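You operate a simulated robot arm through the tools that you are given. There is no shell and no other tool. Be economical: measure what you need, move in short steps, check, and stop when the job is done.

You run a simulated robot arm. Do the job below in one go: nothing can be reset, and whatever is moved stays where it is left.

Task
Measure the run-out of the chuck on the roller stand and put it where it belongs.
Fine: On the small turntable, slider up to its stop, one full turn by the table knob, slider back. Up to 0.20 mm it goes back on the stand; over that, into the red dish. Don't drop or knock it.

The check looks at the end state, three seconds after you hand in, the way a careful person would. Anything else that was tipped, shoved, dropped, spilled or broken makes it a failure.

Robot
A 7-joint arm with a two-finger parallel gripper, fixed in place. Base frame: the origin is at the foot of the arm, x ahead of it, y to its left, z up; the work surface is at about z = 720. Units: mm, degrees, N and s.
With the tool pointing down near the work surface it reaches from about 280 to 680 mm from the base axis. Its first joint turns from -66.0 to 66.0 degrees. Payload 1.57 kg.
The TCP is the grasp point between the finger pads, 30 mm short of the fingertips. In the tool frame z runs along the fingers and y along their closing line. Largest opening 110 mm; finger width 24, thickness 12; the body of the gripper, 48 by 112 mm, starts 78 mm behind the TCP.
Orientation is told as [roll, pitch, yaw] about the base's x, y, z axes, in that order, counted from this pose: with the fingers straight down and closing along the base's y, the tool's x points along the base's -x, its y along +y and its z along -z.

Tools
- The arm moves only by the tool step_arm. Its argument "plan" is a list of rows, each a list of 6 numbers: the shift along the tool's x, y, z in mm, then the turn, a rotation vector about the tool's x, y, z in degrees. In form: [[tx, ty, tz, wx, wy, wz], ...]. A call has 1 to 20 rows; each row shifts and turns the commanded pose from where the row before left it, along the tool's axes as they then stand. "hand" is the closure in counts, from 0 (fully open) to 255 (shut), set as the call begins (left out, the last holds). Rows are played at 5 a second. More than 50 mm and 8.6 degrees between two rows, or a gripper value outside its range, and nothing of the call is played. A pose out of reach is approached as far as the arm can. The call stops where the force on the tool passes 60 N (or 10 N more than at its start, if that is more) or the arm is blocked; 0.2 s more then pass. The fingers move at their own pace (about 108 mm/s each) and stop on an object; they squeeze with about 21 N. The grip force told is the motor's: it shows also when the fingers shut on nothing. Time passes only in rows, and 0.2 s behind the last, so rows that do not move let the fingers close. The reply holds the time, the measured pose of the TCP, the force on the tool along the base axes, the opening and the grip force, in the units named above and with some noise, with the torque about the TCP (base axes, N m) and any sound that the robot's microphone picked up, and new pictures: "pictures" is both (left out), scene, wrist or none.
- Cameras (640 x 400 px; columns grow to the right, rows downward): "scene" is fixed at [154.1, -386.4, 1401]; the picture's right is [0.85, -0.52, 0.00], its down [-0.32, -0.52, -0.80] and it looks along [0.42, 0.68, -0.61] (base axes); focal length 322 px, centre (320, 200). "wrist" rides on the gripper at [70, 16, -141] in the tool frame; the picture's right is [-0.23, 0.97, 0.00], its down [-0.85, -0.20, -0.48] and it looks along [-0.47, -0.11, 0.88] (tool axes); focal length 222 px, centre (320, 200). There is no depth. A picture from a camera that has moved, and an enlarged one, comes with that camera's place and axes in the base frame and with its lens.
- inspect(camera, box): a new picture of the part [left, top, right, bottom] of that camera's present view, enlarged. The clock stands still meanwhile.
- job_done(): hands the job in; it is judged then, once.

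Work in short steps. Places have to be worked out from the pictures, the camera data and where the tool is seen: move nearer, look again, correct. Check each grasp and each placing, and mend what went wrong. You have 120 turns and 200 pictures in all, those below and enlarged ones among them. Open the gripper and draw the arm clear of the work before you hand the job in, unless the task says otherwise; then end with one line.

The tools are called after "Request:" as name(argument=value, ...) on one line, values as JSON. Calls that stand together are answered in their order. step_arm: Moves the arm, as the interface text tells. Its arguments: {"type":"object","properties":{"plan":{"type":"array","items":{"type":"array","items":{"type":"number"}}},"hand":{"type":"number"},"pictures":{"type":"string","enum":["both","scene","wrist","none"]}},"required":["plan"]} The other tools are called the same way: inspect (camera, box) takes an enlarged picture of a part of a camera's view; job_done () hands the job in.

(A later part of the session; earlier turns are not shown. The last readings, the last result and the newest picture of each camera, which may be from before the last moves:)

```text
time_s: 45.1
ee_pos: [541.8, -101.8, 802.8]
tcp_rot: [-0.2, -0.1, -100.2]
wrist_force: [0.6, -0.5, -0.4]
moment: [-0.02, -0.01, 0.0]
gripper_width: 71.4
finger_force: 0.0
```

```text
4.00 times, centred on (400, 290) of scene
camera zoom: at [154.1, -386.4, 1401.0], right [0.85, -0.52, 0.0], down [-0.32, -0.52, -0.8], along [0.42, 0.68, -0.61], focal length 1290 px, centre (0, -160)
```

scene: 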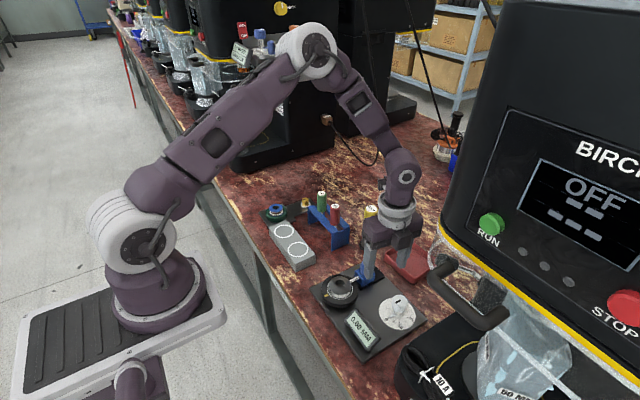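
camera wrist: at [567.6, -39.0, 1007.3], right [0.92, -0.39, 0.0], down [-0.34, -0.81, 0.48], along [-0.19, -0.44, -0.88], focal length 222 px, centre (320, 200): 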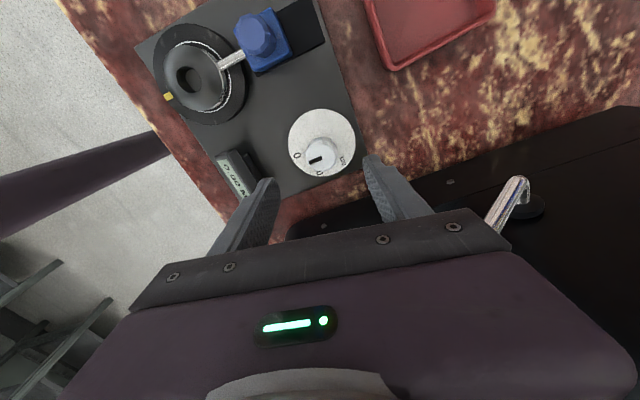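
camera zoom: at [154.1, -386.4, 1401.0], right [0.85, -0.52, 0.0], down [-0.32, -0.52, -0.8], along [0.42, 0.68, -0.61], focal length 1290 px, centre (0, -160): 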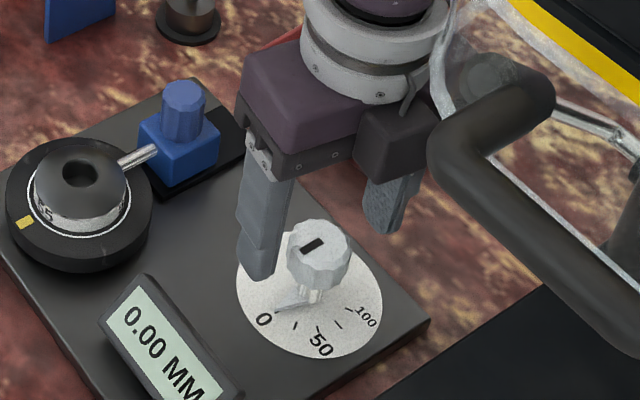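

Perfectly aligned on the knob. I'll go down 3 mm, close, and verify the grip.

Request:
step_arm(plan=[[0, 0, 3, 0, 0, 0], [0, 0, 0, 0, 0, 0]], pictures="none")

Request:
step_arm(plan=[[0, 0, 0, 0, 0, 0], [0, 0, 0, 0, 0, 0], [0, 0, 0, 0, 0, 0]], pictures="none", hand=255)

Request:
step_arm(plan=[[0, 0, 0, 0, 0, -4], [0, 0, 0, 0, 0, -4], [0, 0, 0, 0, 0, 0]], pictures="none")

Request:
inspect(camera="scene", box=[320, 250, 440, 350])

```text
time_s: 45.7
ee_pos: [542.2, -102.0, 799.6]
tcp_rot: [-0.2, -0.1, -100.1]
wrist_force: [0.0, 0.4, 0.2]
moment: [0.0, 0.02, 0.01]
gripper_width: 71.4
finger_force: 0.0
```

```text
time_s: 46.5
ee_pos: [540.2, -100.4, 798.5]
tcp_rot: [-0.3, -0.2, -100.1]
wrist_force: [-9.7, 2.0, 4.4]
moment: [0.01, 0.2, -0.06]
gripper_width: 33.1
finger_force: 40.9
```

```text
time_s: 47.3
ee_pos: [540.6, -100.6, 799.2]
tcp_rot: [-0.4, 0.1, -92.1]
wrist_force: [-18.7, 7.3, 8.1]
moment: [-0.14, 0.47, -0.07]
gripper_width: 33.2
finger_force: 41.5
```

```text
4.00 times, centred on (380, 300) of scene
camera zoom: at [153.6, -386.2, 1401.1], right [0.85, -0.52, 0.0], down [-0.32, -0.52, -0.8], along [0.42, 0.68, -0.61], focal length 1290 px, centre (80, -200)
```

zoom: 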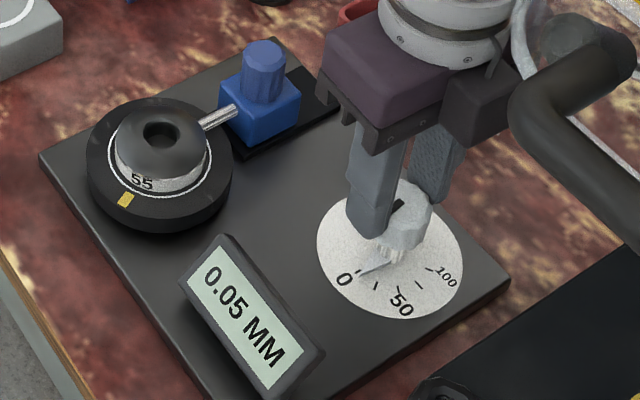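

The table is geared: 8° of knob turned it about 27°, and the display shows 0.05 MM. I'll relieve the side load and continue turning.

Request:
step_arm(plan=[[0.6, -1.5, -0.3, 0, 0, -3], [0, 0, 0, 0, 0, -4], [0, 0, 0, 0, 0, -4], [0, 0, 0, 0, 0, -4], [0, 0, 0, 0, 0, -4], [0, 0, 0, 0, 0, 0]], pictures="none")

Request:
inspect(camera="scene", box=[320, 250, 440, 350])

```text
time_s: 48.7
ee_pos: [539.0, -101.8, 799.2]
tcp_rot: [-0.3, -0.1, -73.1]
wrist_force: [-17.0, -5.2, -14.6]
moment: [-0.28, 0.18, -0.09]
gripper_width: 33.0
finger_force: 41.0
```

```text
4.00 times, centred on (380, 300) of scene
camera zoom: at [154.0, -386.5, 1401.0], right [0.85, -0.52, 0.0], down [-0.32, -0.52, -0.8], along [0.42, 0.68, -0.61], focal length 1290 px, centre (80, -200)
```

zoom: 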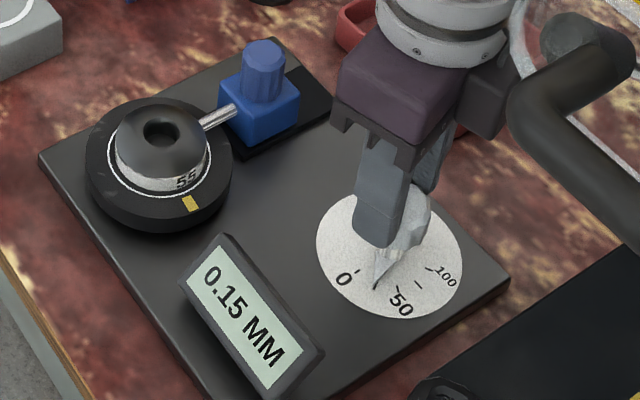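

0.15 MM at about a quarter turn. Continuing, relieving load.

Request:
step_arm(plan=[[0, -1.2, 0.4, 0, 0, -4], [0, 0, 0, 0, 0, -4], [0, 0, 0, 0, 0, -4], [0, 0, 0, 0, 0, -4], [0, 0, 0, 0, 0, -4], [0, 0, 0, 0, 0, 0]], pictures="none")

Request:
inspect(camera="scene", box=[320, 250, 440, 350])

```text
time_s: 50.1
ee_pos: [538.1, -102.0, 798.3]
tcp_rot: [-0.3, 0.1, -53.1]
wrist_force: [-19.9, -10.2, -4.5]
moment: [-0.21, 0.51, -0.09]
gripper_width: 32.8
finger_force: 41.1
```

```text
4.00 times, centred on (380, 300) of scene
camera zoom: at [153.8, -386.6, 1401.0], right [0.85, -0.52, 0.0], down [-0.32, -0.52, -0.8], along [0.42, 0.68, -0.61], focal length 1290 px, centre (80, -200)
```

zoom: 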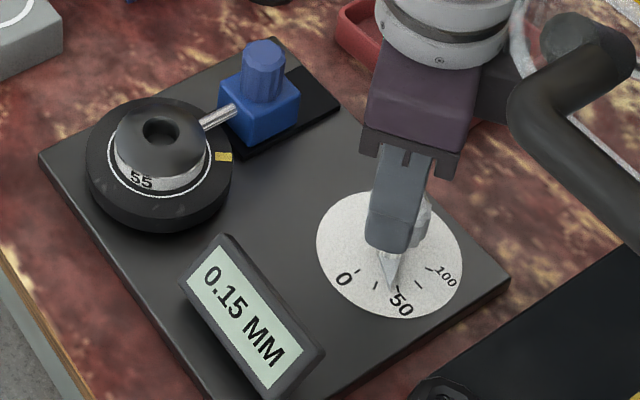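

Half turn done (pointer at 50, 0.15 MM). Now I'll re-grip: open, rotate back to about −105, and check nothing shifted.

Request:
step_arm(plan=[[0.2, -1.2, 0, 0, 0, 0], [0, 0, 0, 0, 0, 0], [0, 0, 0, 0, 0, 7.5], [0, 0, 0, 0, 0, 7.5], [0, 0, 0, 0, 0, 7.5], [0, 0, 0, 0, 0, 7.5], [0, 0, 0, 0, 0, 7.5], [0, 0, 0, 0, 0, 7.5], [0, 0, 0, 0, 0, 7], [0, 0, 0, 0, 0, 0]], pictures="none", hand=100)

Request:
inspect(camera="scene", box=[320, 250, 440, 350])

Request:
inspect(camera="wrist", box=[220, 90, 420, 230])

```text
time_s: 52.3
ee_pos: [539.0, -101.7, 799.2]
tcp_rot: [-0.3, -0.2, -105.3]
wrist_force: [-0.1, 0.0, -0.1]
moment: [-0.02, -0.01, -0.01]
gripper_width: 67.1
finger_force: 0.0
```

```text
4.00 times, centred on (380, 300) of scene
camera zoom: at [154.1, -386.4, 1401.0], right [0.85, -0.52, 0.0], down [-0.32, -0.52, -0.8], along [0.42, 0.68, -0.61], focal length 1290 px, centre (80, -200)
```

zoom: 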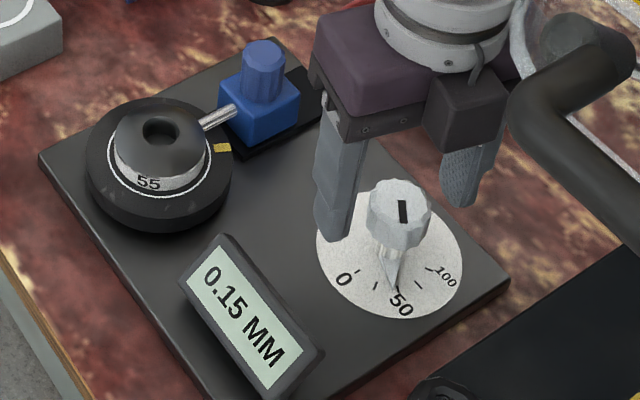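

```text
2.86 times, centred on (320, 160) of wrist
camera zoom: at [572.5, -41.0, 940.1], right [0.88, -0.47, 0.0], down [-0.42, -0.77, 0.48], along [-0.23, -0.42, -0.88], focal length 635 px, centre (320, 314)
```

zoom: 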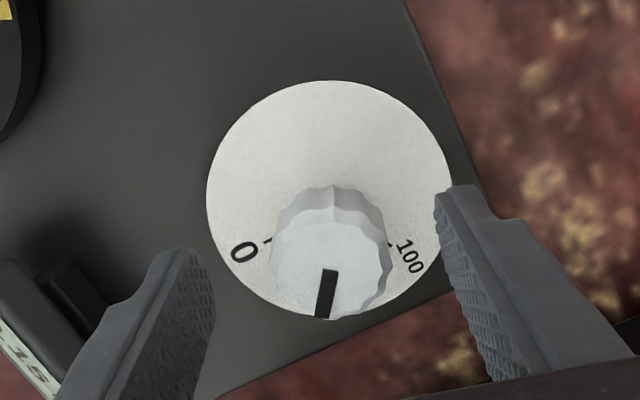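

The knob stayed at 50. Closing again and turning on.

Request:
step_arm(plan=[[0, 0, 0, 0, 0, 0], [0, 0, 0, 0, 0, 0], [0, 0, 0, 0, 0, 0], [0, 0, 0, 0, 0, -4], [0, 0, 0, 0, 0, -4], [0, 0, 0, 0, 0, -4], [0, 0, 0, 0, 0, -4], [0, 0, 0, 0, 0, -4], [0, 0, 0, 0, 0, -4], [0, 0, 0, 0, 0, 0]], pictures="none", hand=255)

Request:
inspect(camera="scene", box=[320, 250, 440, 350])

```text
time_s: 54.5
ee_pos: [539.9, -102.9, 799.6]
tcp_rot: [0.2, -0.3, -81.0]
wrist_force: [25.5, -11.6, 0.3]
moment: [-0.31, -0.3, 0.03]
gripper_width: 33.2
finger_force: 41.4
```

```text
4.00 times, centred on (380, 300) of scene
camera zoom: at [154.6, -386.6, 1400.9], right [0.85, -0.52, 0.0], down [-0.32, -0.52, -0.8], along [0.42, 0.68, -0.61], focal length 1290 px, centre (80, -200)
```

zoom: 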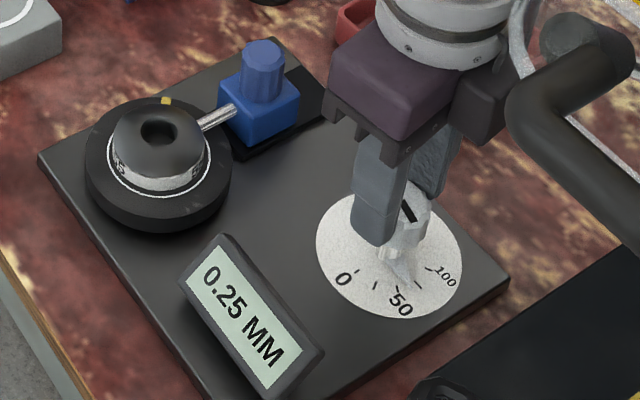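

0.25 MM at about 70%. Continuing to the full turn with relief.

Request:
step_arm(plan=[[-0.7, 1.1, 0, 0, 0, -4], [0, 0, 0, 0, 0, -4], [0, 0, 0, 0, 0, -4], [0, 0, 0, 0, 0, -4], [0, 0, 0, 0, 0, -3], [0, 0, 0, 0, 0, 0]], pictures="none")

Request:
inspect(camera="scene", box=[320, 250, 440, 350])

```text
time_s: 55.9
ee_pos: [538.9, -103.5, 799.6]
tcp_rot: [-0.2, 0.0, -62.1]
wrist_force: [14.2, -8.7, 14.2]
moment: [-0.29, -0.63, 0.02]
gripper_width: 33.1
finger_force: 41.2
```

```text
4.00 times, centred on (380, 300) of scene
camera zoom: at [154.1, -386.5, 1401.0], right [0.85, -0.52, 0.0], down [-0.32, -0.52, -0.8], along [0.42, 0.68, -0.61], focal length 1290 px, centre (80, -200)
```

zoom: 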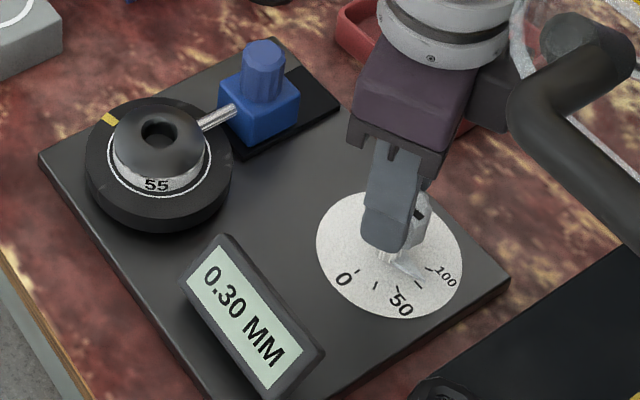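

0.30 MM, about 80%. Turning a further 16° carefully.

Request:
step_arm(plan=[[-0.4, 0.6, -0.4, 0, 0, -4], [0, 0, 0, 0, 0, -4], [0, 0, 0, 0, 0, -4], [0, 0, 0, 0, 0, -4], [0, 0, 0, 0, 0, 0]], pictures="none")

Request:
inspect(camera="scene", box=[320, 250, 440, 350])

```text
time_s: 57.1
ee_pos: [538.8, -103.1, 799.4]
tcp_rot: [-0.3, 0.1, -46.1]
wrist_force: [-2.7, -14.3, 6.4]
moment: [-0.23, -0.15, -0.04]
gripper_width: 33.3
finger_force: 41.4
```

```text
4.00 times, centred on (380, 300) of scene
camera zoom: at [153.9, -386.7, 1400.9], right [0.85, -0.52, 0.0], down [-0.32, -0.52, -0.8], along [0.42, 0.68, -0.61], focal length 1290 px, centre (80, -200)
```

zoom: 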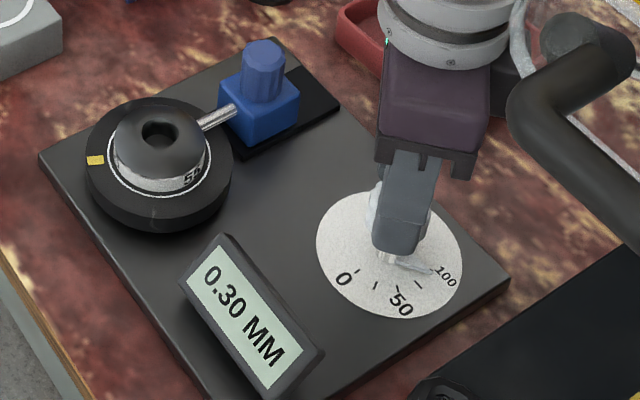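

Nearly there: the yellow mark needs about 20° more on the table. Turning 6° more.

Request:
step_arm(plan=[[0, 0, 0, 0, 0, -3], [0, 0, 0, 0, 0, -3], [0, 0, 0, 0, 0, 0]], pictures="none")

Request:
inspect(camera="scene", box=[320, 250, 440, 350])

```text
time_s: 57.9
ee_pos: [539.2, -103.6, 799.8]
tcp_rot: [-0.2, 0.2, -40.1]
wrist_force: [-9.7, -17.9, 1.7]
moment: [-0.28, 0.0, -0.01]
gripper_width: 33.3
finger_force: 41.2
```

```text
4.00 times, centred on (380, 300) of scene
camera zoom: at [153.8, -386.8, 1400.9], right [0.85, -0.52, 0.0], down [-0.32, -0.52, -0.8], along [0.42, 0.68, -0.61], focal length 1290 px, centre (80, -200)
```

zoom: 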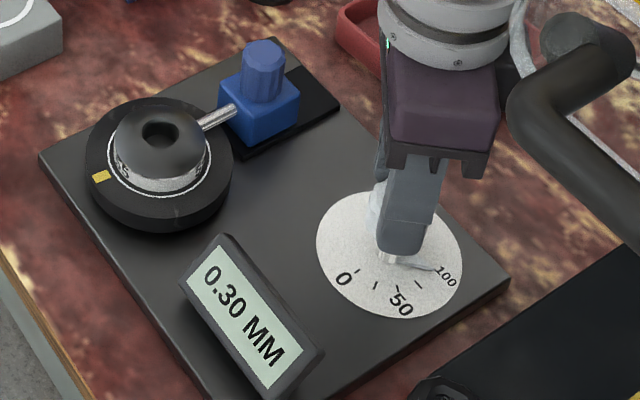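

Request:
step_arm(plan=[[0, 0, 0, 0, 0, -1.5], [0, 0, 0, 0, 0, -1], [0, 0, 0, 0, 0, 0]], pictures="none")

Request:
inspect(camera="scene", box=[320, 250, 440, 350])

```text
time_s: 58.7
ee_pos: [538.4, -103.5, 799.3]
tcp_rot: [-0.2, 0.3, -37.6]
wrist_force: [-18.2, -21.8, -3.0]
moment: [-0.44, 0.23, -0.09]
gripper_width: 33.4
finger_force: 41.1
```

```text
4.00 times, centred on (380, 300) of scene
camera zoom: at [153.8, -386.8, 1400.9], right [0.85, -0.52, 0.0], down [-0.32, -0.52, -0.8], along [0.42, 0.68, -0.61], focal length 1290 px, centre (80, -200)
```

zoom: 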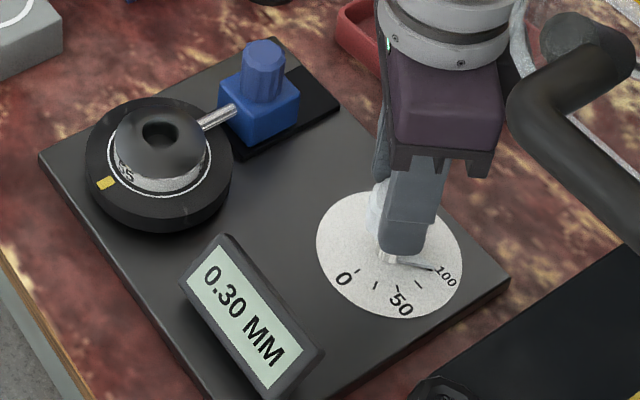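

Full turn complete (yellow mark back home, pointer at 100). The reading is 0.30 MM, over 0.20, so the chuck goes into the red dish. I'll release the knob, swing back to −90, lift, and move away from the guard.

Request:
step_arm(plan=[[0, 0, 0, 0, 0, 0], [0, 0, 0, 0, 0, 0], [0, 0, 0, 0, 0, 7.5], [0, 0, 0, 0, 0, 7.5], [0, 0, 0, 0, 0, 7.5], [0, 0, 0, 0, 0, 7.5], [0, 0, 0, 0, 0, 7.5], [0, 0, 0, 0, 0, 7.5], [0, 0, 0, 0, 0, 7.4], [0, 0, -22, 0, 0, 0], [0, 0, -23, 0, 0, 0], [0, 0, -22, 0, 0, 0], [25, 0, 0, 0, 0, 0], [25, 0, 0, 0, 0, 0], [0, 0, 0, 0, 0, 0]], pictures="none", hand=90)

Request:
step_arm(plan=[[0, 0, 0, 0, 0, -8.2], [0, 0, 0, 0, 0, -8.2], [0, 0, 0, 0, 0, -8.2], [0, 0, 0, 0, 0, -8.2], [0, 0, 0, 0, 0, -8.2], [0, 0, 0, 0, 0, -8.2], [0, 0, 0, 0, 0, -8.2], [0, 0, 0, 0, 0, -8.2], [0, 0, 0, 0, 0, -8.2], [0, 0, 0, 0, 0, -8.2], [0, 0, 0, 0, 0, -8], [0, 0, 0, 0, 0, 0]], pictures="both")

```text
time_s: 61.9
ee_pos: [538.9, -53.6, 865.5]
tcp_rot: [-0.1, -0.1, -90.0]
wrist_force: [0.3, -0.4, -0.2]
moment: [0.01, 0.02, 0.04]
gripper_width: 71.2
finger_force: 0.0
```

```text
time_s: 64.5
ee_pos: [539.8, -53.5, 866.0]
tcp_rot: [-0.1, 0.2, 0.1]
wrist_force: [-0.3, 0.4, 0.4]
moment: [-0.03, 0.02, 0.01]
gripper_width: 71.3
finger_force: 0.0
camera wrist: at [470.7, -38.3, 1008.0], right [0.23, 0.97, 0.0], down [0.86, -0.2, 0.48], along [0.46, -0.11, -0.88], focal length 222 px, centre (320, 200)
```

scene: 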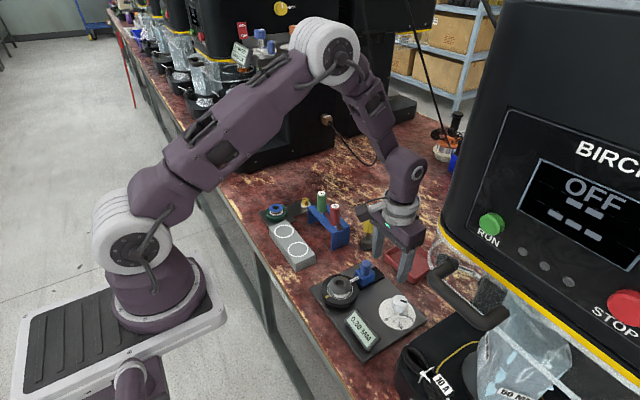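
wrist: 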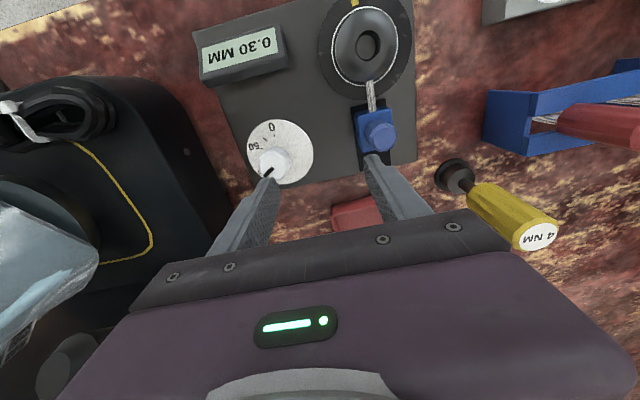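

Now to the slider knob at (522.6, 10): move above, descend to z 827, close.

Request:
step_arm(plan=[[8.6, 31.5, 0, 0, 0, 0], [8.6, 31.5, 0, 0, 0, 0], [0, 0, 0, 0, 0, 0], [0, 0, 20, 0, 0, 0], [0, 0, 19, 0, 0, 0], [0, 0, 0, 0, 0, 0]], pictures="none")

Request:
inspect(camera="wrist", box=[220, 60, 420, 210])

```text
time_s: 65.9
ee_pos: [523.6, 10.6, 827.9]
tcp_rot: [-0.1, 0.2, 0.1]
wrist_force: [0.2, 0.3, -0.8]
moment: [0.04, 0.01, -0.03]
gripper_width: 71.2
finger_force: 0.0
```

```text
2.67 times, centred on (320, 135) of wrist
camera zoom: at [453.7, 25.2, 968.5], right [0.23, 0.97, 0.0], down [0.86, -0.2, 0.48], along [0.46, -0.11, -0.88], focal length 592 px, centre (320, 373)
```

zoom: 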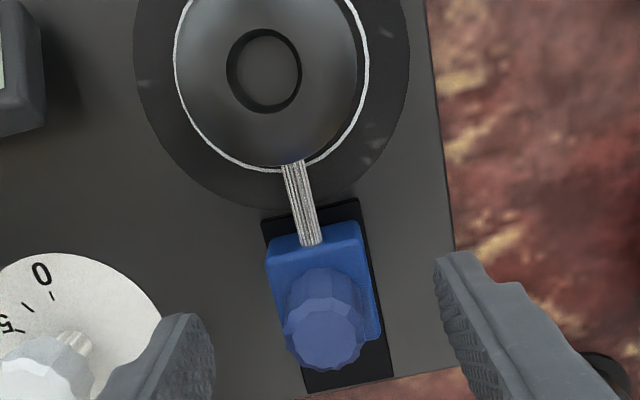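

Aligned. Closing on the knob and drawing the slider back 33 mm.

Request:
step_arm(plan=[[0, 0, 0, 0, 0, 0], [0, 0, 0, 0, 0, 0], [0, 0, 0, 0, 0, 0], [-1.5, -0.3, 0, 0, 0, 0], [-3, 0, 0, 0, 0, 0], [-3, 0, 0, 0, 0, 0], [-3, 0, 0, 0, 0, 0], [-3, 0, 0, 0, 0, 0], [-3, 0, 0, 0, 0, 0], [-3, 0, 0, 0, 0, 0], [0, 0, 0, 0, 0, 0]], pictures="none", hand=255)

Request:
step_arm(plan=[[-3, 0, 0, 0, 0, 0], [-3, 0, 0, 0, 0, 0], [-3, 0, 0, 0, 0, 0], [-3, 0, 0, 0, 0, 0], [-1.5, 0, 0, 0, 0, 0], [0, 0, 0, 0, 0, 0]], pictures="none")

Request:
inspect(camera="scene", box=[320, 250, 440, 350])

```text
time_s: 68.3
ee_pos: [542.2, 10.0, 827.6]
tcp_rot: [0.0, 0.3, 0.0]
wrist_force: [0.7, 3.5, -6.9]
moment: [0.15, 0.43, 0.02]
gripper_width: 25.4
finger_force: 37.0
```

```text
time_s: 69.7
ee_pos: [555.7, 9.8, 827.4]
tcp_rot: [-0.1, 0.2, 0.0]
wrist_force: [1.2, 3.7, -12.0]
moment: [0.2, -0.14, 0.01]
gripper_width: 25.3
finger_force: 36.8
```

```text
4.00 times, centred on (380, 300) of scene
camera zoom: at [154.3, -386.3, 1401.0], right [0.85, -0.52, 0.0], down [-0.32, -0.52, -0.8], along [0.42, 0.68, -0.61], focal length 1290 px, centre (80, -200)
```

zoom: 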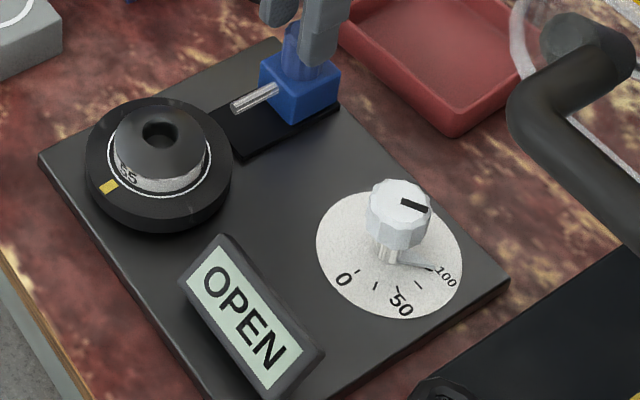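

Slider back, display OPEN. I'll nudge it the last 0.8 mm, release, and rise.

Request:
step_arm(plan=[[-0.8, 0, 0, 0, 0, 0], [0, 0, 0, 0, 0, 0]], pictures="none")

Request:
step_arm(plan=[[0, 0, 0, 0, 0, 0], [0, 0, 0, 0, 0, 0], [0, 0, -20, 0, 0, 0], [0, 0, -30, 0, 0, 0], [0, 0, 0, 0, 0, 0]], pictures="wrist", hand=80)

Request:
inspect(camera="scene", box=[330, 200, 470, 300])

```text
time_s: 70.3
ee_pos: [556.8, 9.5, 827.7]
tcp_rot: [-0.1, 0.3, 0.0]
wrist_force: [0.1, 3.0, -11.8]
moment: [0.15, 0.2, 0.03]
gripper_width: 25.3
finger_force: 36.6
```

```text
time_s: 71.5
ee_pos: [557.1, 11.4, 877.6]
tcp_rot: [-0.1, 0.2, 0.0]
wrist_force: [0.1, 0.4, 0.0]
moment: [-0.01, -0.01, 0.02]
gripper_width: 75.4
finger_force: 0.0
camera wrist: at [487.6, 25.2, 1019.2], right [0.23, 0.97, 0.0], down [0.86, -0.2, 0.48], along [0.46, -0.11, -0.88], focal length 222 px, centre (320, 200)
```

wrist: 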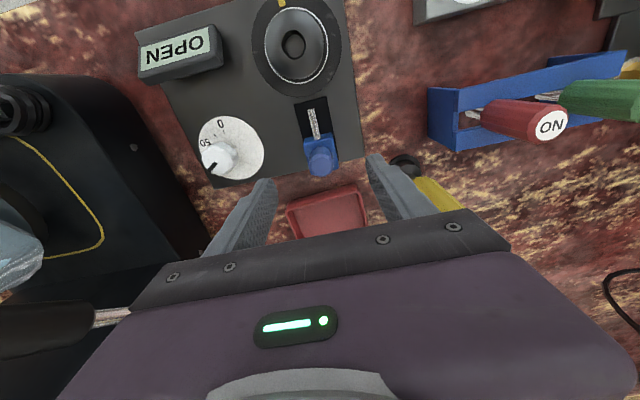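

```text
4.00 times, centred on (400, 250) of scene
camera zoom: at [154.1, -386.4, 1401.0], right [0.85, -0.52, 0.0], down [-0.32, -0.52, -0.8], along [0.42, 0.68, -0.61], focal length 1290 px, centre (0, 0)
```

zoom: 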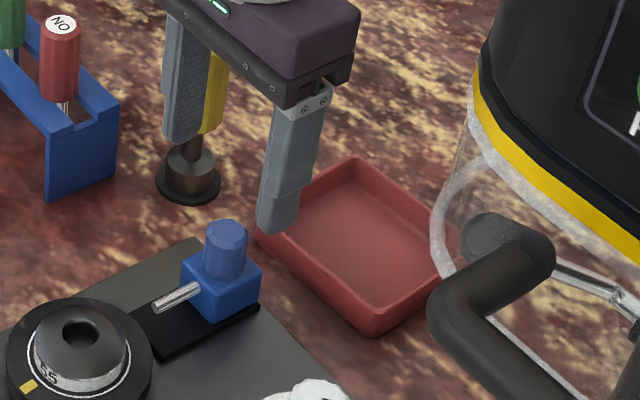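

The slider is home, and the dish is at about (680, −3), roughly 100×110 mm. Now I'll fetch the chuck: back to (455.3, 9.7) and down to the gripping height.

Request:
step_arm(plan=[[34, -0.4, 0, 0, 0, 0], [34, -0.4, 0, 0, 0, 0], [33.5, -0.4, 0, 0, 0, 0], [0, 0, 30, 0, 0, 0], [0, 0, 30, 0, 0, 0], [0, 0, 22, 0, 0, 0], [0, 0, 0, 0, 0, 0]], pictures="none")

Request:
inspect(camera="wrist", box=[230, 80, 410, 200])

Request:
inspect(camera="scene", box=[310, 250, 390, 320])

```text
time_s: 73.1
ee_pos: [454.5, 8.1, 796.2]
tcp_rot: [-0.1, 0.3, 0.0]
wrist_force: [-0.7, 0.6, 0.3]
moment: [0.04, 0.0, -0.01]
gripper_width: 75.4
finger_force: 0.0
```

```text
3.33 times, centred on (320, 140) of wrist
camera zoom: at [385.5, 23.4, 937.0], right [0.23, 0.97, 0.0], down [0.86, -0.2, 0.48], along [0.46, -0.11, -0.88], focal length 740 px, centre (320, 400)
```

zoom: 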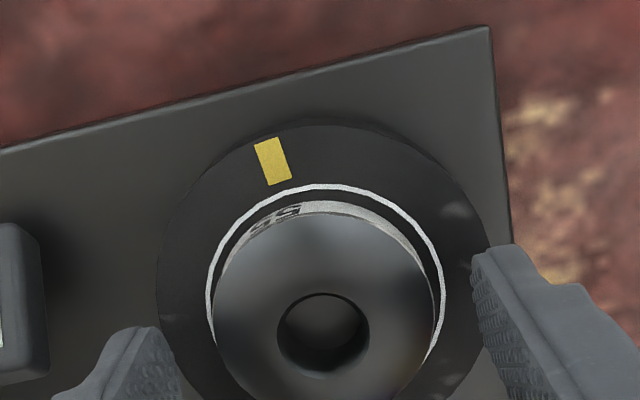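

```text
5.71 times, centred on (350, 285) of scene
camera zoom: at [154.1, -386.4, 1401.0], right [0.85, -0.52, 0.0], down [-0.32, -0.52, -0.8], along [0.42, 0.68, -0.61], focal length 1842 px, centre (149, -286)
```

zoom: 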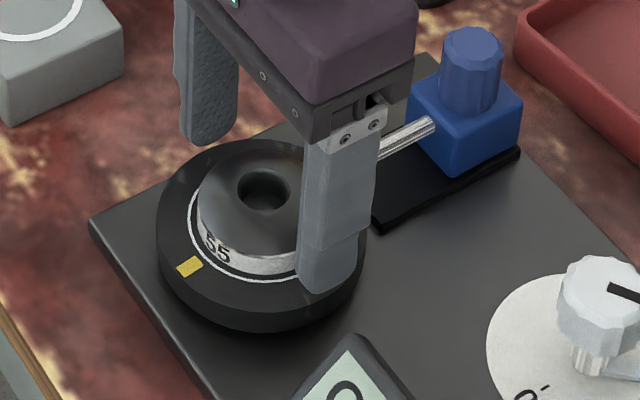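

I'll shift y +1, correct the small pitch, go down 9.5 mm, and close.

Request:
step_arm(plan=[[0, 1, 4, 0, -0.3, 0], [0, 0, 4, 0, 0, 0], [0, 0, 1.5, 0, 0, 0], [0, 0, 0, 0, 0, 0]], pictures="none")

Request:
step_arm(plan=[[0, 0, 0, 0, 0, 0], [0, 0, 0, 0, 0, 0], [0, 0, 0, 0, 0, 0]], pictures="none", hand=255)

Request:
step_arm(plan=[[0, 0, -4, 0, 0, 0], [0, 0, -16, 0, 0, 0], [0, 0, -30, 0, 0, 0], [0, 0, -30, 0, 0, 0], [0, 0, 0, 0, 0, 0]], pictures="both")

Request:
inspect(camera="scene", box=[310, 200, 440, 320])

```text
time_s: 74.1
ee_pos: [456.1, 8.3, 787.3]
tcp_rot: [-0.1, -0.1, 0.2]
wrist_force: [0.0, -0.2, 0.7]
moment: [0.03, 0.02, 0.01]
gripper_width: 75.3
finger_force: 0.0
```

```text
time_s: 74.9
ee_pos: [454.1, 10.4, 786.7]
tcp_rot: [0.0, -0.1, 0.0]
wrist_force: [-0.6, -0.5, 0.3]
moment: [0.0, -0.02, 0.01]
gripper_width: 53.9
finger_force: 21.2
```

```text
time_s: 76.1
ee_pos: [454.8, 10.0, 868.1]
tcp_rot: [-0.1, 0.0, 0.0]
wrist_force: [0.4, -0.6, -1.8]
moment: [-0.01, 0.04, 0.0]
gripper_width: 54.1
finger_force: 21.0
camera wrist: at [384.9, 24.6, 1008.5], right [0.23, 0.97, 0.0], down [0.85, -0.2, 0.48], along [0.47, -0.11, -0.88], focal length 222 px, centre (320, 200)
```

scene: 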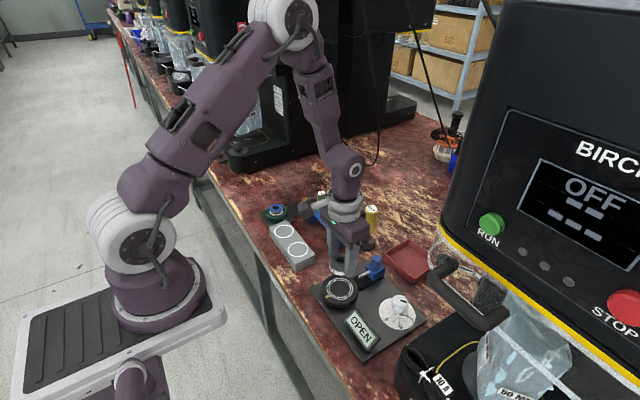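
wrist: 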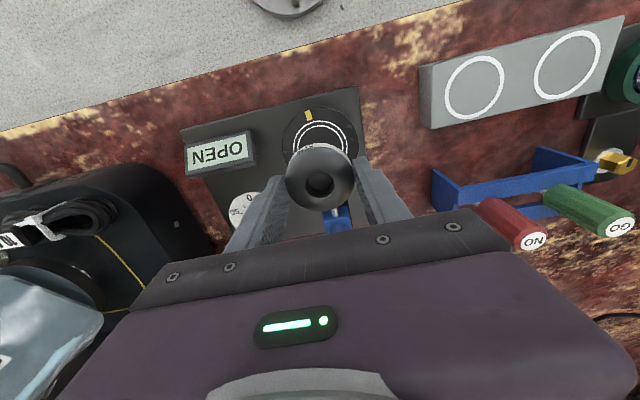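

```text
3.33 times, centred on (375, 260) of scene
camera zoom: at [154.1, -386.4, 1401.0], right [0.85, -0.52, 0.0], down [-0.32, -0.52, -0.8], along [0.42, 0.68, -0.61], focal length 1075 px, centre (137, 0)
```

zoom: 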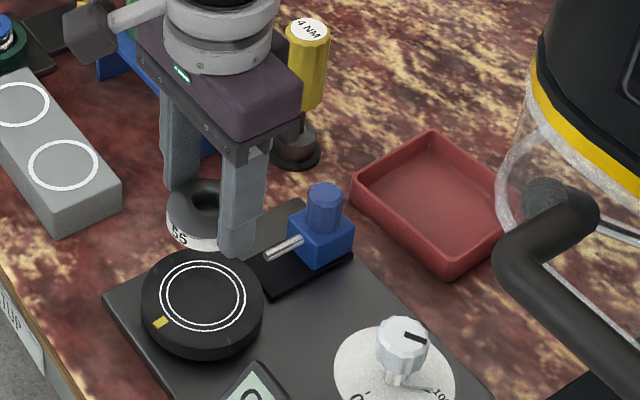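

The chuck is held at 54 mm, and the dish centre is at about (674, −2). I'll raise and carry it toward the dish, stopping short for a look.

Request:
step_arm(plan=[[0, 0, -15, 0, 0, 0], [-42, -3, 0, 0, 0, 0], [-42, -3, 0, 0, 0, 0], [-42, -3, 0, 0, 0, 0], [-39, -3, 0, 0, 0, 0], [0, 0, 0, 0, 0, 0]], pictures="wrist")

Request:
inspect(camera="scene", box=[350, 190, 470, 300])

```text
time_s: 77.5
ee_pos: [618.6, -4.1, 883.0]
tcp_rot: [-0.1, -0.1, -0.1]
wrist_force: [-0.7, 0.4, -2.4]
moment: [0.0, -0.01, 0.0]
gripper_width: 53.7
finger_force: 20.9
camera wrist: at [549.2, 11.8, 1023.7], right [0.23, 0.97, 0.0], down [0.85, -0.2, 0.48], along [0.47, -0.11, -0.88], focal length 222 px, centre (320, 200)
```

wrist: 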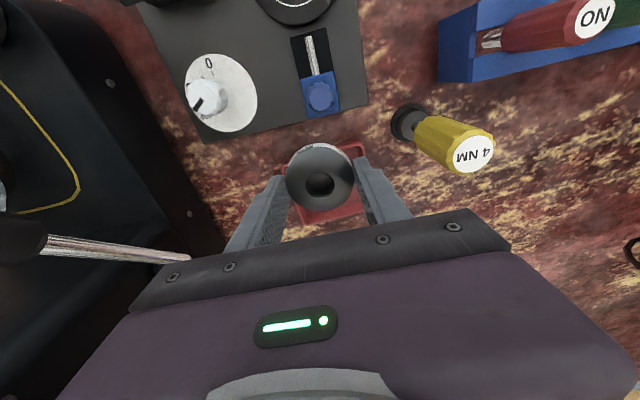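

```text
3.64 times, centred on (410, 245) of scene
camera zoom: at [154.2, -386.4, 1401.0], right [0.85, -0.52, 0.0], down [-0.32, -0.52, -0.8], along [0.42, 0.68, -0.61], focal length 1172 px, centre (-7, 36)
```

zoom: 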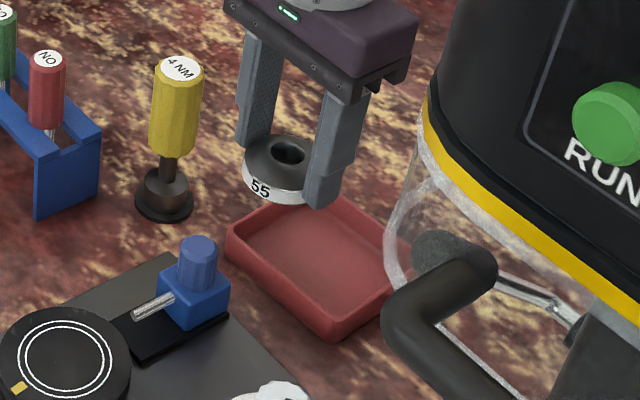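

Clear around. I'll rotate to yaw −45 so the fingers lie along the dish's diagonal, then move +47 in x.

Request:
step_arm(plan=[[0, 0, 0, 0, 0, 7.5], [0, 0, 0, 0, 0, 7.5], [0, 0, 0, 0, 0, 7.5], [0, 0, 0, 0, 0, 7.5], [0, 0, 0, 0, 0, 7.5], [0, 0, 0, 0, 0, 7.5], [-16.6, 16.6, 0, 0, 0, 0], [-17.6, 17.6, 0, 0, 0, 0], [0, 0, 0, 0, 0, 0]], pictures="wrist")

Request:
inspect(camera="scene", box=[350, 190, 470, 300])

Request:
inspect(camera="wrist", box=[210, 90, 430, 230])

```text
time_s: 79.5
ee_pos: [668.6, -3.1, 883.1]
tcp_rot: [0.1, -0.1, -45.0]
wrist_force: [0.8, -0.3, -3.1]
moment: [-0.02, 0.02, 0.0]
gripper_width: 53.8
finger_force: 21.0
camera wrist: at [630.1, 57.2, 1023.5], right [0.85, 0.53, 0.0], down [0.46, -0.75, 0.48], along [0.25, -0.41, -0.88], focal length 222 px, centre (320, 200)
```

wrist: 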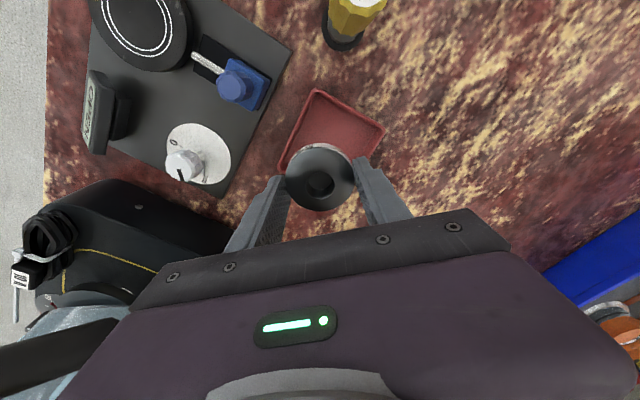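

```text
3.64 times, centred on (410, 245) of scene
camera zoom: at [154.2, -386.4, 1401.0], right [0.85, -0.52, 0.0], down [-0.32, -0.52, -0.8], along [0.42, 0.68, -0.61], focal length 1172 px, centre (-7, 36)
```

zoom: 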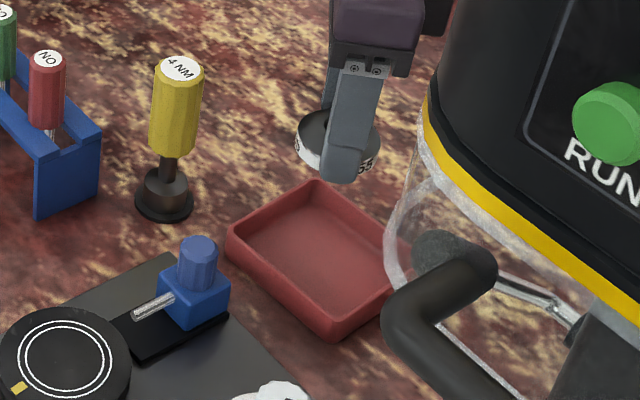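

```text
2.86 times, centred on (320, 160) of wrist
camera zoom: at [630.1, 57.2, 1023.5], right [0.85, 0.53, 0.0], down [0.46, -0.75, 0.48], along [0.25, -0.41, -0.88], focal length 635 px, centre (320, 314)
```

zoom: 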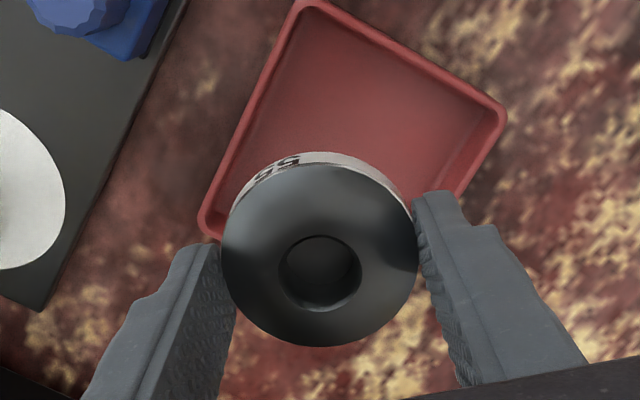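

The dish corners put its centre at about (678, −4). I'll shift there and descend to just above the rim.

Request:
step_arm(plan=[[-6.5, 5.2, 15, 0, 0, 0], [0, 0, 25, 0, 0, 0], [0, 0, 25, 0, 0, 0], [0, 0, 20, 0, 0, 0], [0, 0, 0, 0, 0, 0]], pictures="none")

Request:
inspect(camera="scene", box=[370, 210, 450, 290])

Request:
inspect(camera="wrist", box=[210, 70, 430, 210])

```text
time_s: 80.7
ee_pos: [675.7, -3.1, 796.1]
tcp_rot: [0.0, -0.1, -45.0]
wrist_force: [-0.7, -0.4, -0.9]
moment: [0.0, 0.02, -0.02]
gripper_width: 53.8
finger_force: 21.4
```

```text
5.00 times, centred on (410, 250) of scene
camera zoom: at [154.2, -386.4, 1401.0], right [0.85, -0.52, 0.0], down [-0.32, -0.52, -0.8], along [0.42, 0.68, -0.61], focal length 1612 px, centre (-130, -50)
```

zoom: 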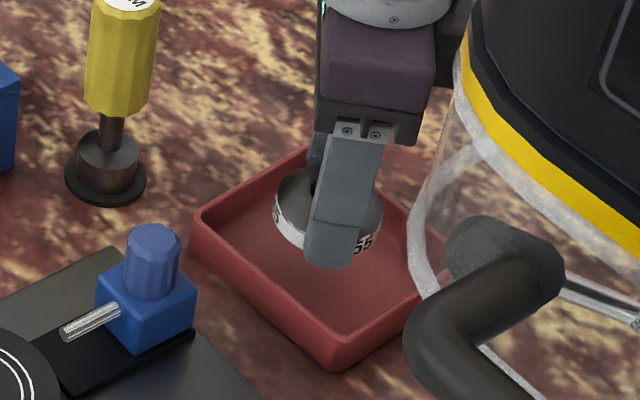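

```text
2.86 times, centred on (320, 140) of wrist
camera zoom: at [637.7, 56.0, 937.6], right [0.85, 0.53, 0.0], down [0.46, -0.75, 0.48], along [0.25, -0.41, -0.88], focal length 635 px, centre (320, 371)
```

zoom: 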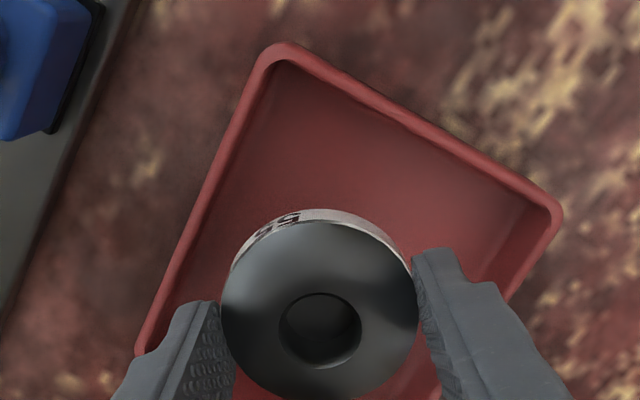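

The dish is longer in y, so yaw −15 gives the fingers the most room. I'll rotate back 30°, shift to x≈679, and descend partway.

Request:
step_arm(plan=[[-1.8, 1.8, 0, 0, 0, -7.5], [0, 0, 0, 0, 0, -7.5], [0, 0, 0, 0, 0, -7.5], [0, 0, 0, 0, 0, -7.5], [0, 0, 8, 0, 0, 0], [0, 0, 7, 0, 0, 0], [0, 0, 0, 0, 0, 0]], pictures="none")

Request:
inspect(camera="scene", box=[370, 210, 450, 290])

Request:
inspect(camera="wrist", box=[210, 70, 430, 210])

```text
time_s: 82.3
ee_pos: [678.2, -3.3, 781.7]
tcp_rot: [0.0, -0.1, -14.9]
wrist_force: [-0.8, 0.1, -3.2]
moment: [0.0, 0.01, 0.0]
gripper_width: 53.9
finger_force: 21.5
```

```text
5.00 times, centred on (410, 250) of scene
camera zoom: at [154.2, -386.4, 1401.0], right [0.85, -0.52, 0.0], down [-0.32, -0.52, -0.8], along [0.42, 0.68, -0.61], focal length 1612 px, centre (-130, -50)
```

zoom: 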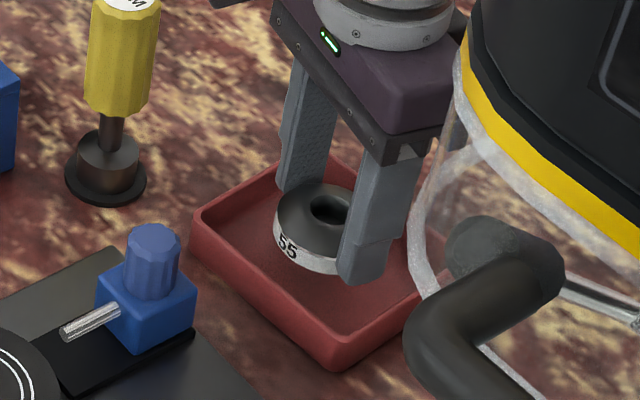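

```text
2.86 times, centred on (320, 140) of wrist
camera zoom: at [615.6, 29.0, 922.6], right [0.47, 0.88, 0.0], down [0.77, -0.41, 0.48], along [0.42, -0.23, -0.88], focal length 635 px, centre (320, 371)
```

zoom: 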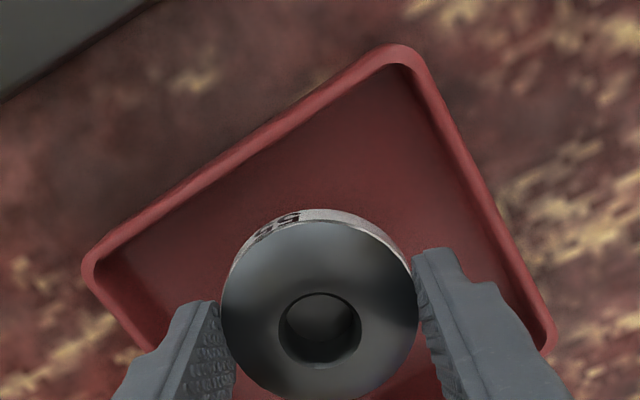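

Good margins on both sides. Descending into the dish in small rows.

Request:
step_arm(plan=[[0, 0, 5, 0, 0, 0], [0, 0, 5, 0, 0, 0], [0, 0, 4, 0, 0, 0], [0, 0, 0, 0, 0, 0]], pictures="none")

Request:
inspect(camera="scene", box=[370, 220, 440, 290])

```text
time_s: 83.3
ee_pos: [678.1, -4.2, 769.0]
tcp_rot: [-0.1, -0.1, -15.0]
wrist_force: [-0.3, -0.3, -2.9]
moment: [-0.02, 0.0, -0.04]
gripper_width: 53.9
finger_force: 20.8
```

```text
5.71 times, centred on (405, 255) of scene
camera zoom: at [154.2, -386.4, 1401.0], right [0.85, -0.52, 0.0], down [-0.32, -0.52, -0.8], along [0.42, 0.68, -0.61], focal length 1842 px, centre (-166, -114)
```

zoom: 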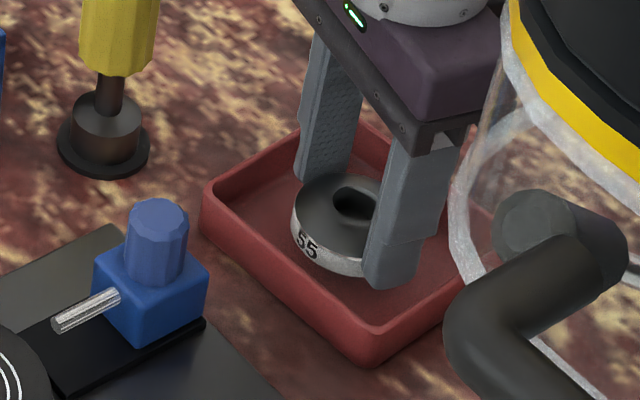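

Request:
step_arm(plan=[[0, 0, 2, 0, 0, 0], [0, 0, 2, 0, 0, 0], [0, 0, 2, 0, 0, 0], [0, 0, 1.5, 0, 0, 0], [0, 0, 0, 0, 0, 0]], pictures="none")

Request:
inspect(camera="scene", box=[370, 220, 440, 290])

```text
time_s: 84.5
ee_pos: [679.6, -3.9, 760.7]
tcp_rot: [0.0, -0.2, -15.0]
wrist_force: [0.2, -0.4, -2.1]
moment: [0.01, -0.02, 0.01]
gripper_width: 54.0
finger_force: 20.6
```

```text
5.71 times, centred on (405, 255) of scene
camera zoom: at [154.2, -386.4, 1401.0], right [0.85, -0.52, 0.0], down [-0.32, -0.52, -0.8], along [0.42, 0.68, -0.61], focal length 1842 px, centre (-166, -114)
```

zoom: 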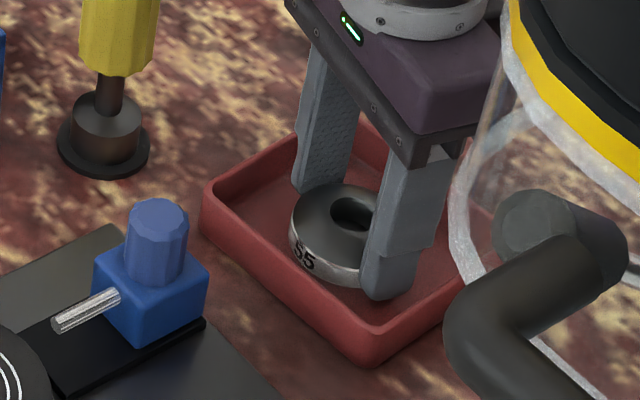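

Bottom is now about z 729. Going 1 mm at a time until contact.

Request:
step_arm(plan=[[0, 0, 1, 0, 0, 0], [0, 0, 1, 0, 0, 0], [0, 0, 0, 0, 0, 0]], pictures="none")

```text
time_s: 85.3
ee_pos: [678.5, -2.8, 759.9]
tcp_rot: [-0.1, -0.1, -15.1]
wrist_force: [-0.1, 0.3, -1.2]
moment: [0.01, 0.02, 0.02]
gripper_width: 54.2
finger_force: 21.2
```

Request:
step_arm(plan=[[0, 0, 1, 0, 0, 0], [0, 0, 0, 0, 0, 0]], pictures="none")

```text
time_s: 85.9
ee_pos: [680.2, -3.9, 756.7]
tcp_rot: [-0.1, -0.1, -15.0]
wrist_force: [0.0, 1.1, -2.4]
moment: [-0.02, -0.01, -0.01]
gripper_width: 53.5
finger_force: 21.4
```

Request:
step_arm(plan=[[0, 0, 1, 0, 0, 0], [0, 0, 0, 0, 0, 0]], pictures="none")

Request:
inspect(camera="scene", box=[380, 230, 430, 280])

```text
time_s: 86.5
ee_pos: [679.5, -2.6, 757.3]
tcp_rot: [0.1, -0.2, -15.0]
wrist_force: [-2.5, 0.2, 8.6]
moment: [-0.09, 0.05, 0.03]
gripper_width: 53.8
finger_force: 20.3
```

```text
8.00 times, centred on (405, 255) of scene
camera zoom: at [153.9, -386.4, 1401.0], right [0.85, -0.52, 0.0], down [-0.32, -0.52, -0.8], along [0.42, 0.68, -0.61], focal length 2579 px, centre (-360, -240)
```

zoom: 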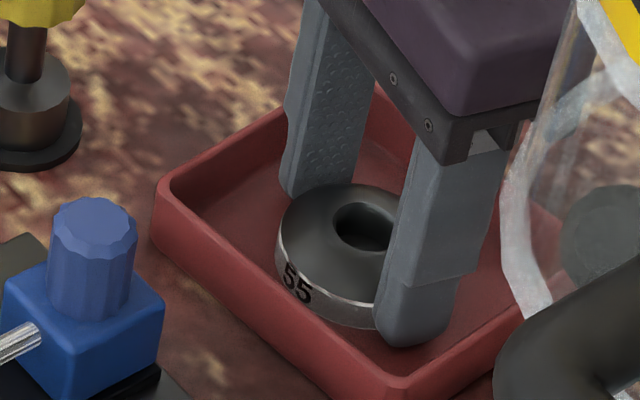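

Contact with the dish floor. I'll relieve slightly, open a little, and lift straight up.

Request:
step_arm(plan=[[0, 0, -0.4, 0, 0, 0], [0, 0, 0, 0, 0, 0]], pictures="none")

Request:
step_arm(plan=[[0, 0, 0, 0, 0, 0], [0, 0, 0, 0, 0, 0], [0, 0, -5, 0, 0, 0], [0, 0, -10, 0, 0, 0], [0, 0, -25, 0, 0, 0], [0, 0, -30, 0, 0, 0], [0, 0, -40, 0, 0, 0], [0, 0, 0, 0, 0, 0]], pictures="wrist", hand=108)

Request:
inspect(camera="scene", box=[370, 210, 450, 290])

```text
time_s: 87.1
ee_pos: [680.0, -3.5, 756.7]
tcp_rot: [0.1, -0.2, -15.0]
wrist_force: [-0.5, 0.9, 9.6]
moment: [-0.09, -0.04, 0.01]
gripper_width: 54.1
finger_force: 20.8
```

```text
time_s: 88.9
ee_pos: [678.4, -3.2, 868.6]
tcp_rot: [0.0, -0.1, -15.0]
wrist_force: [-1.4, 0.6, -1.6]
moment: [0.04, 0.05, -0.01]
gripper_width: 63.6
finger_force: 0.1
camera wrist: at [615.6, 29.2, 1008.1], right [0.47, 0.88, 0.0], down [0.77, -0.41, 0.48], along [0.42, -0.23, -0.88], focal length 222 px, centre (320, 200)
```

wrist: 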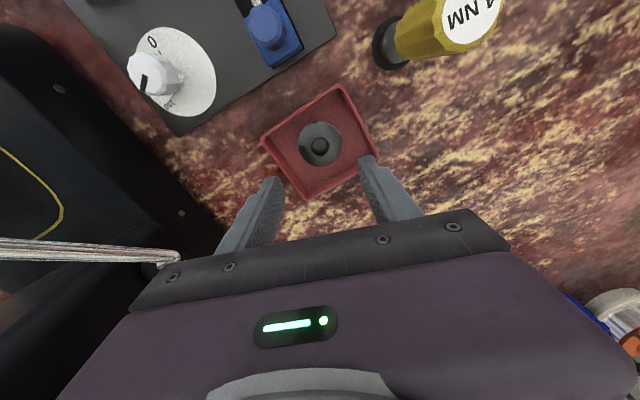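

```text
5.00 times, centred on (410, 250) of scene
camera zoom: at [154.1, -386.4, 1401.0], right [0.85, -0.52, 0.0], down [-0.32, -0.52, -0.8], along [0.42, 0.68, -0.61], focal length 1612 px, centre (-130, -50)
```

zoom: 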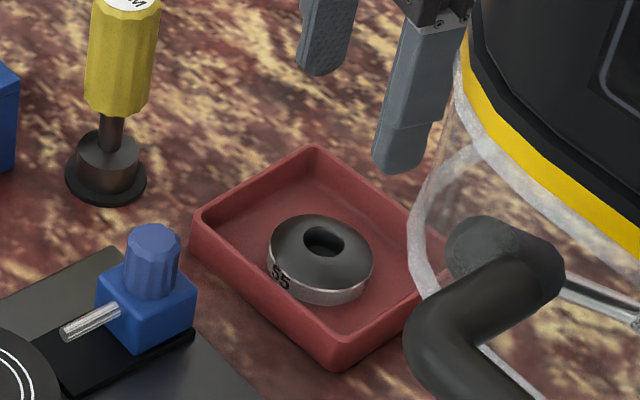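

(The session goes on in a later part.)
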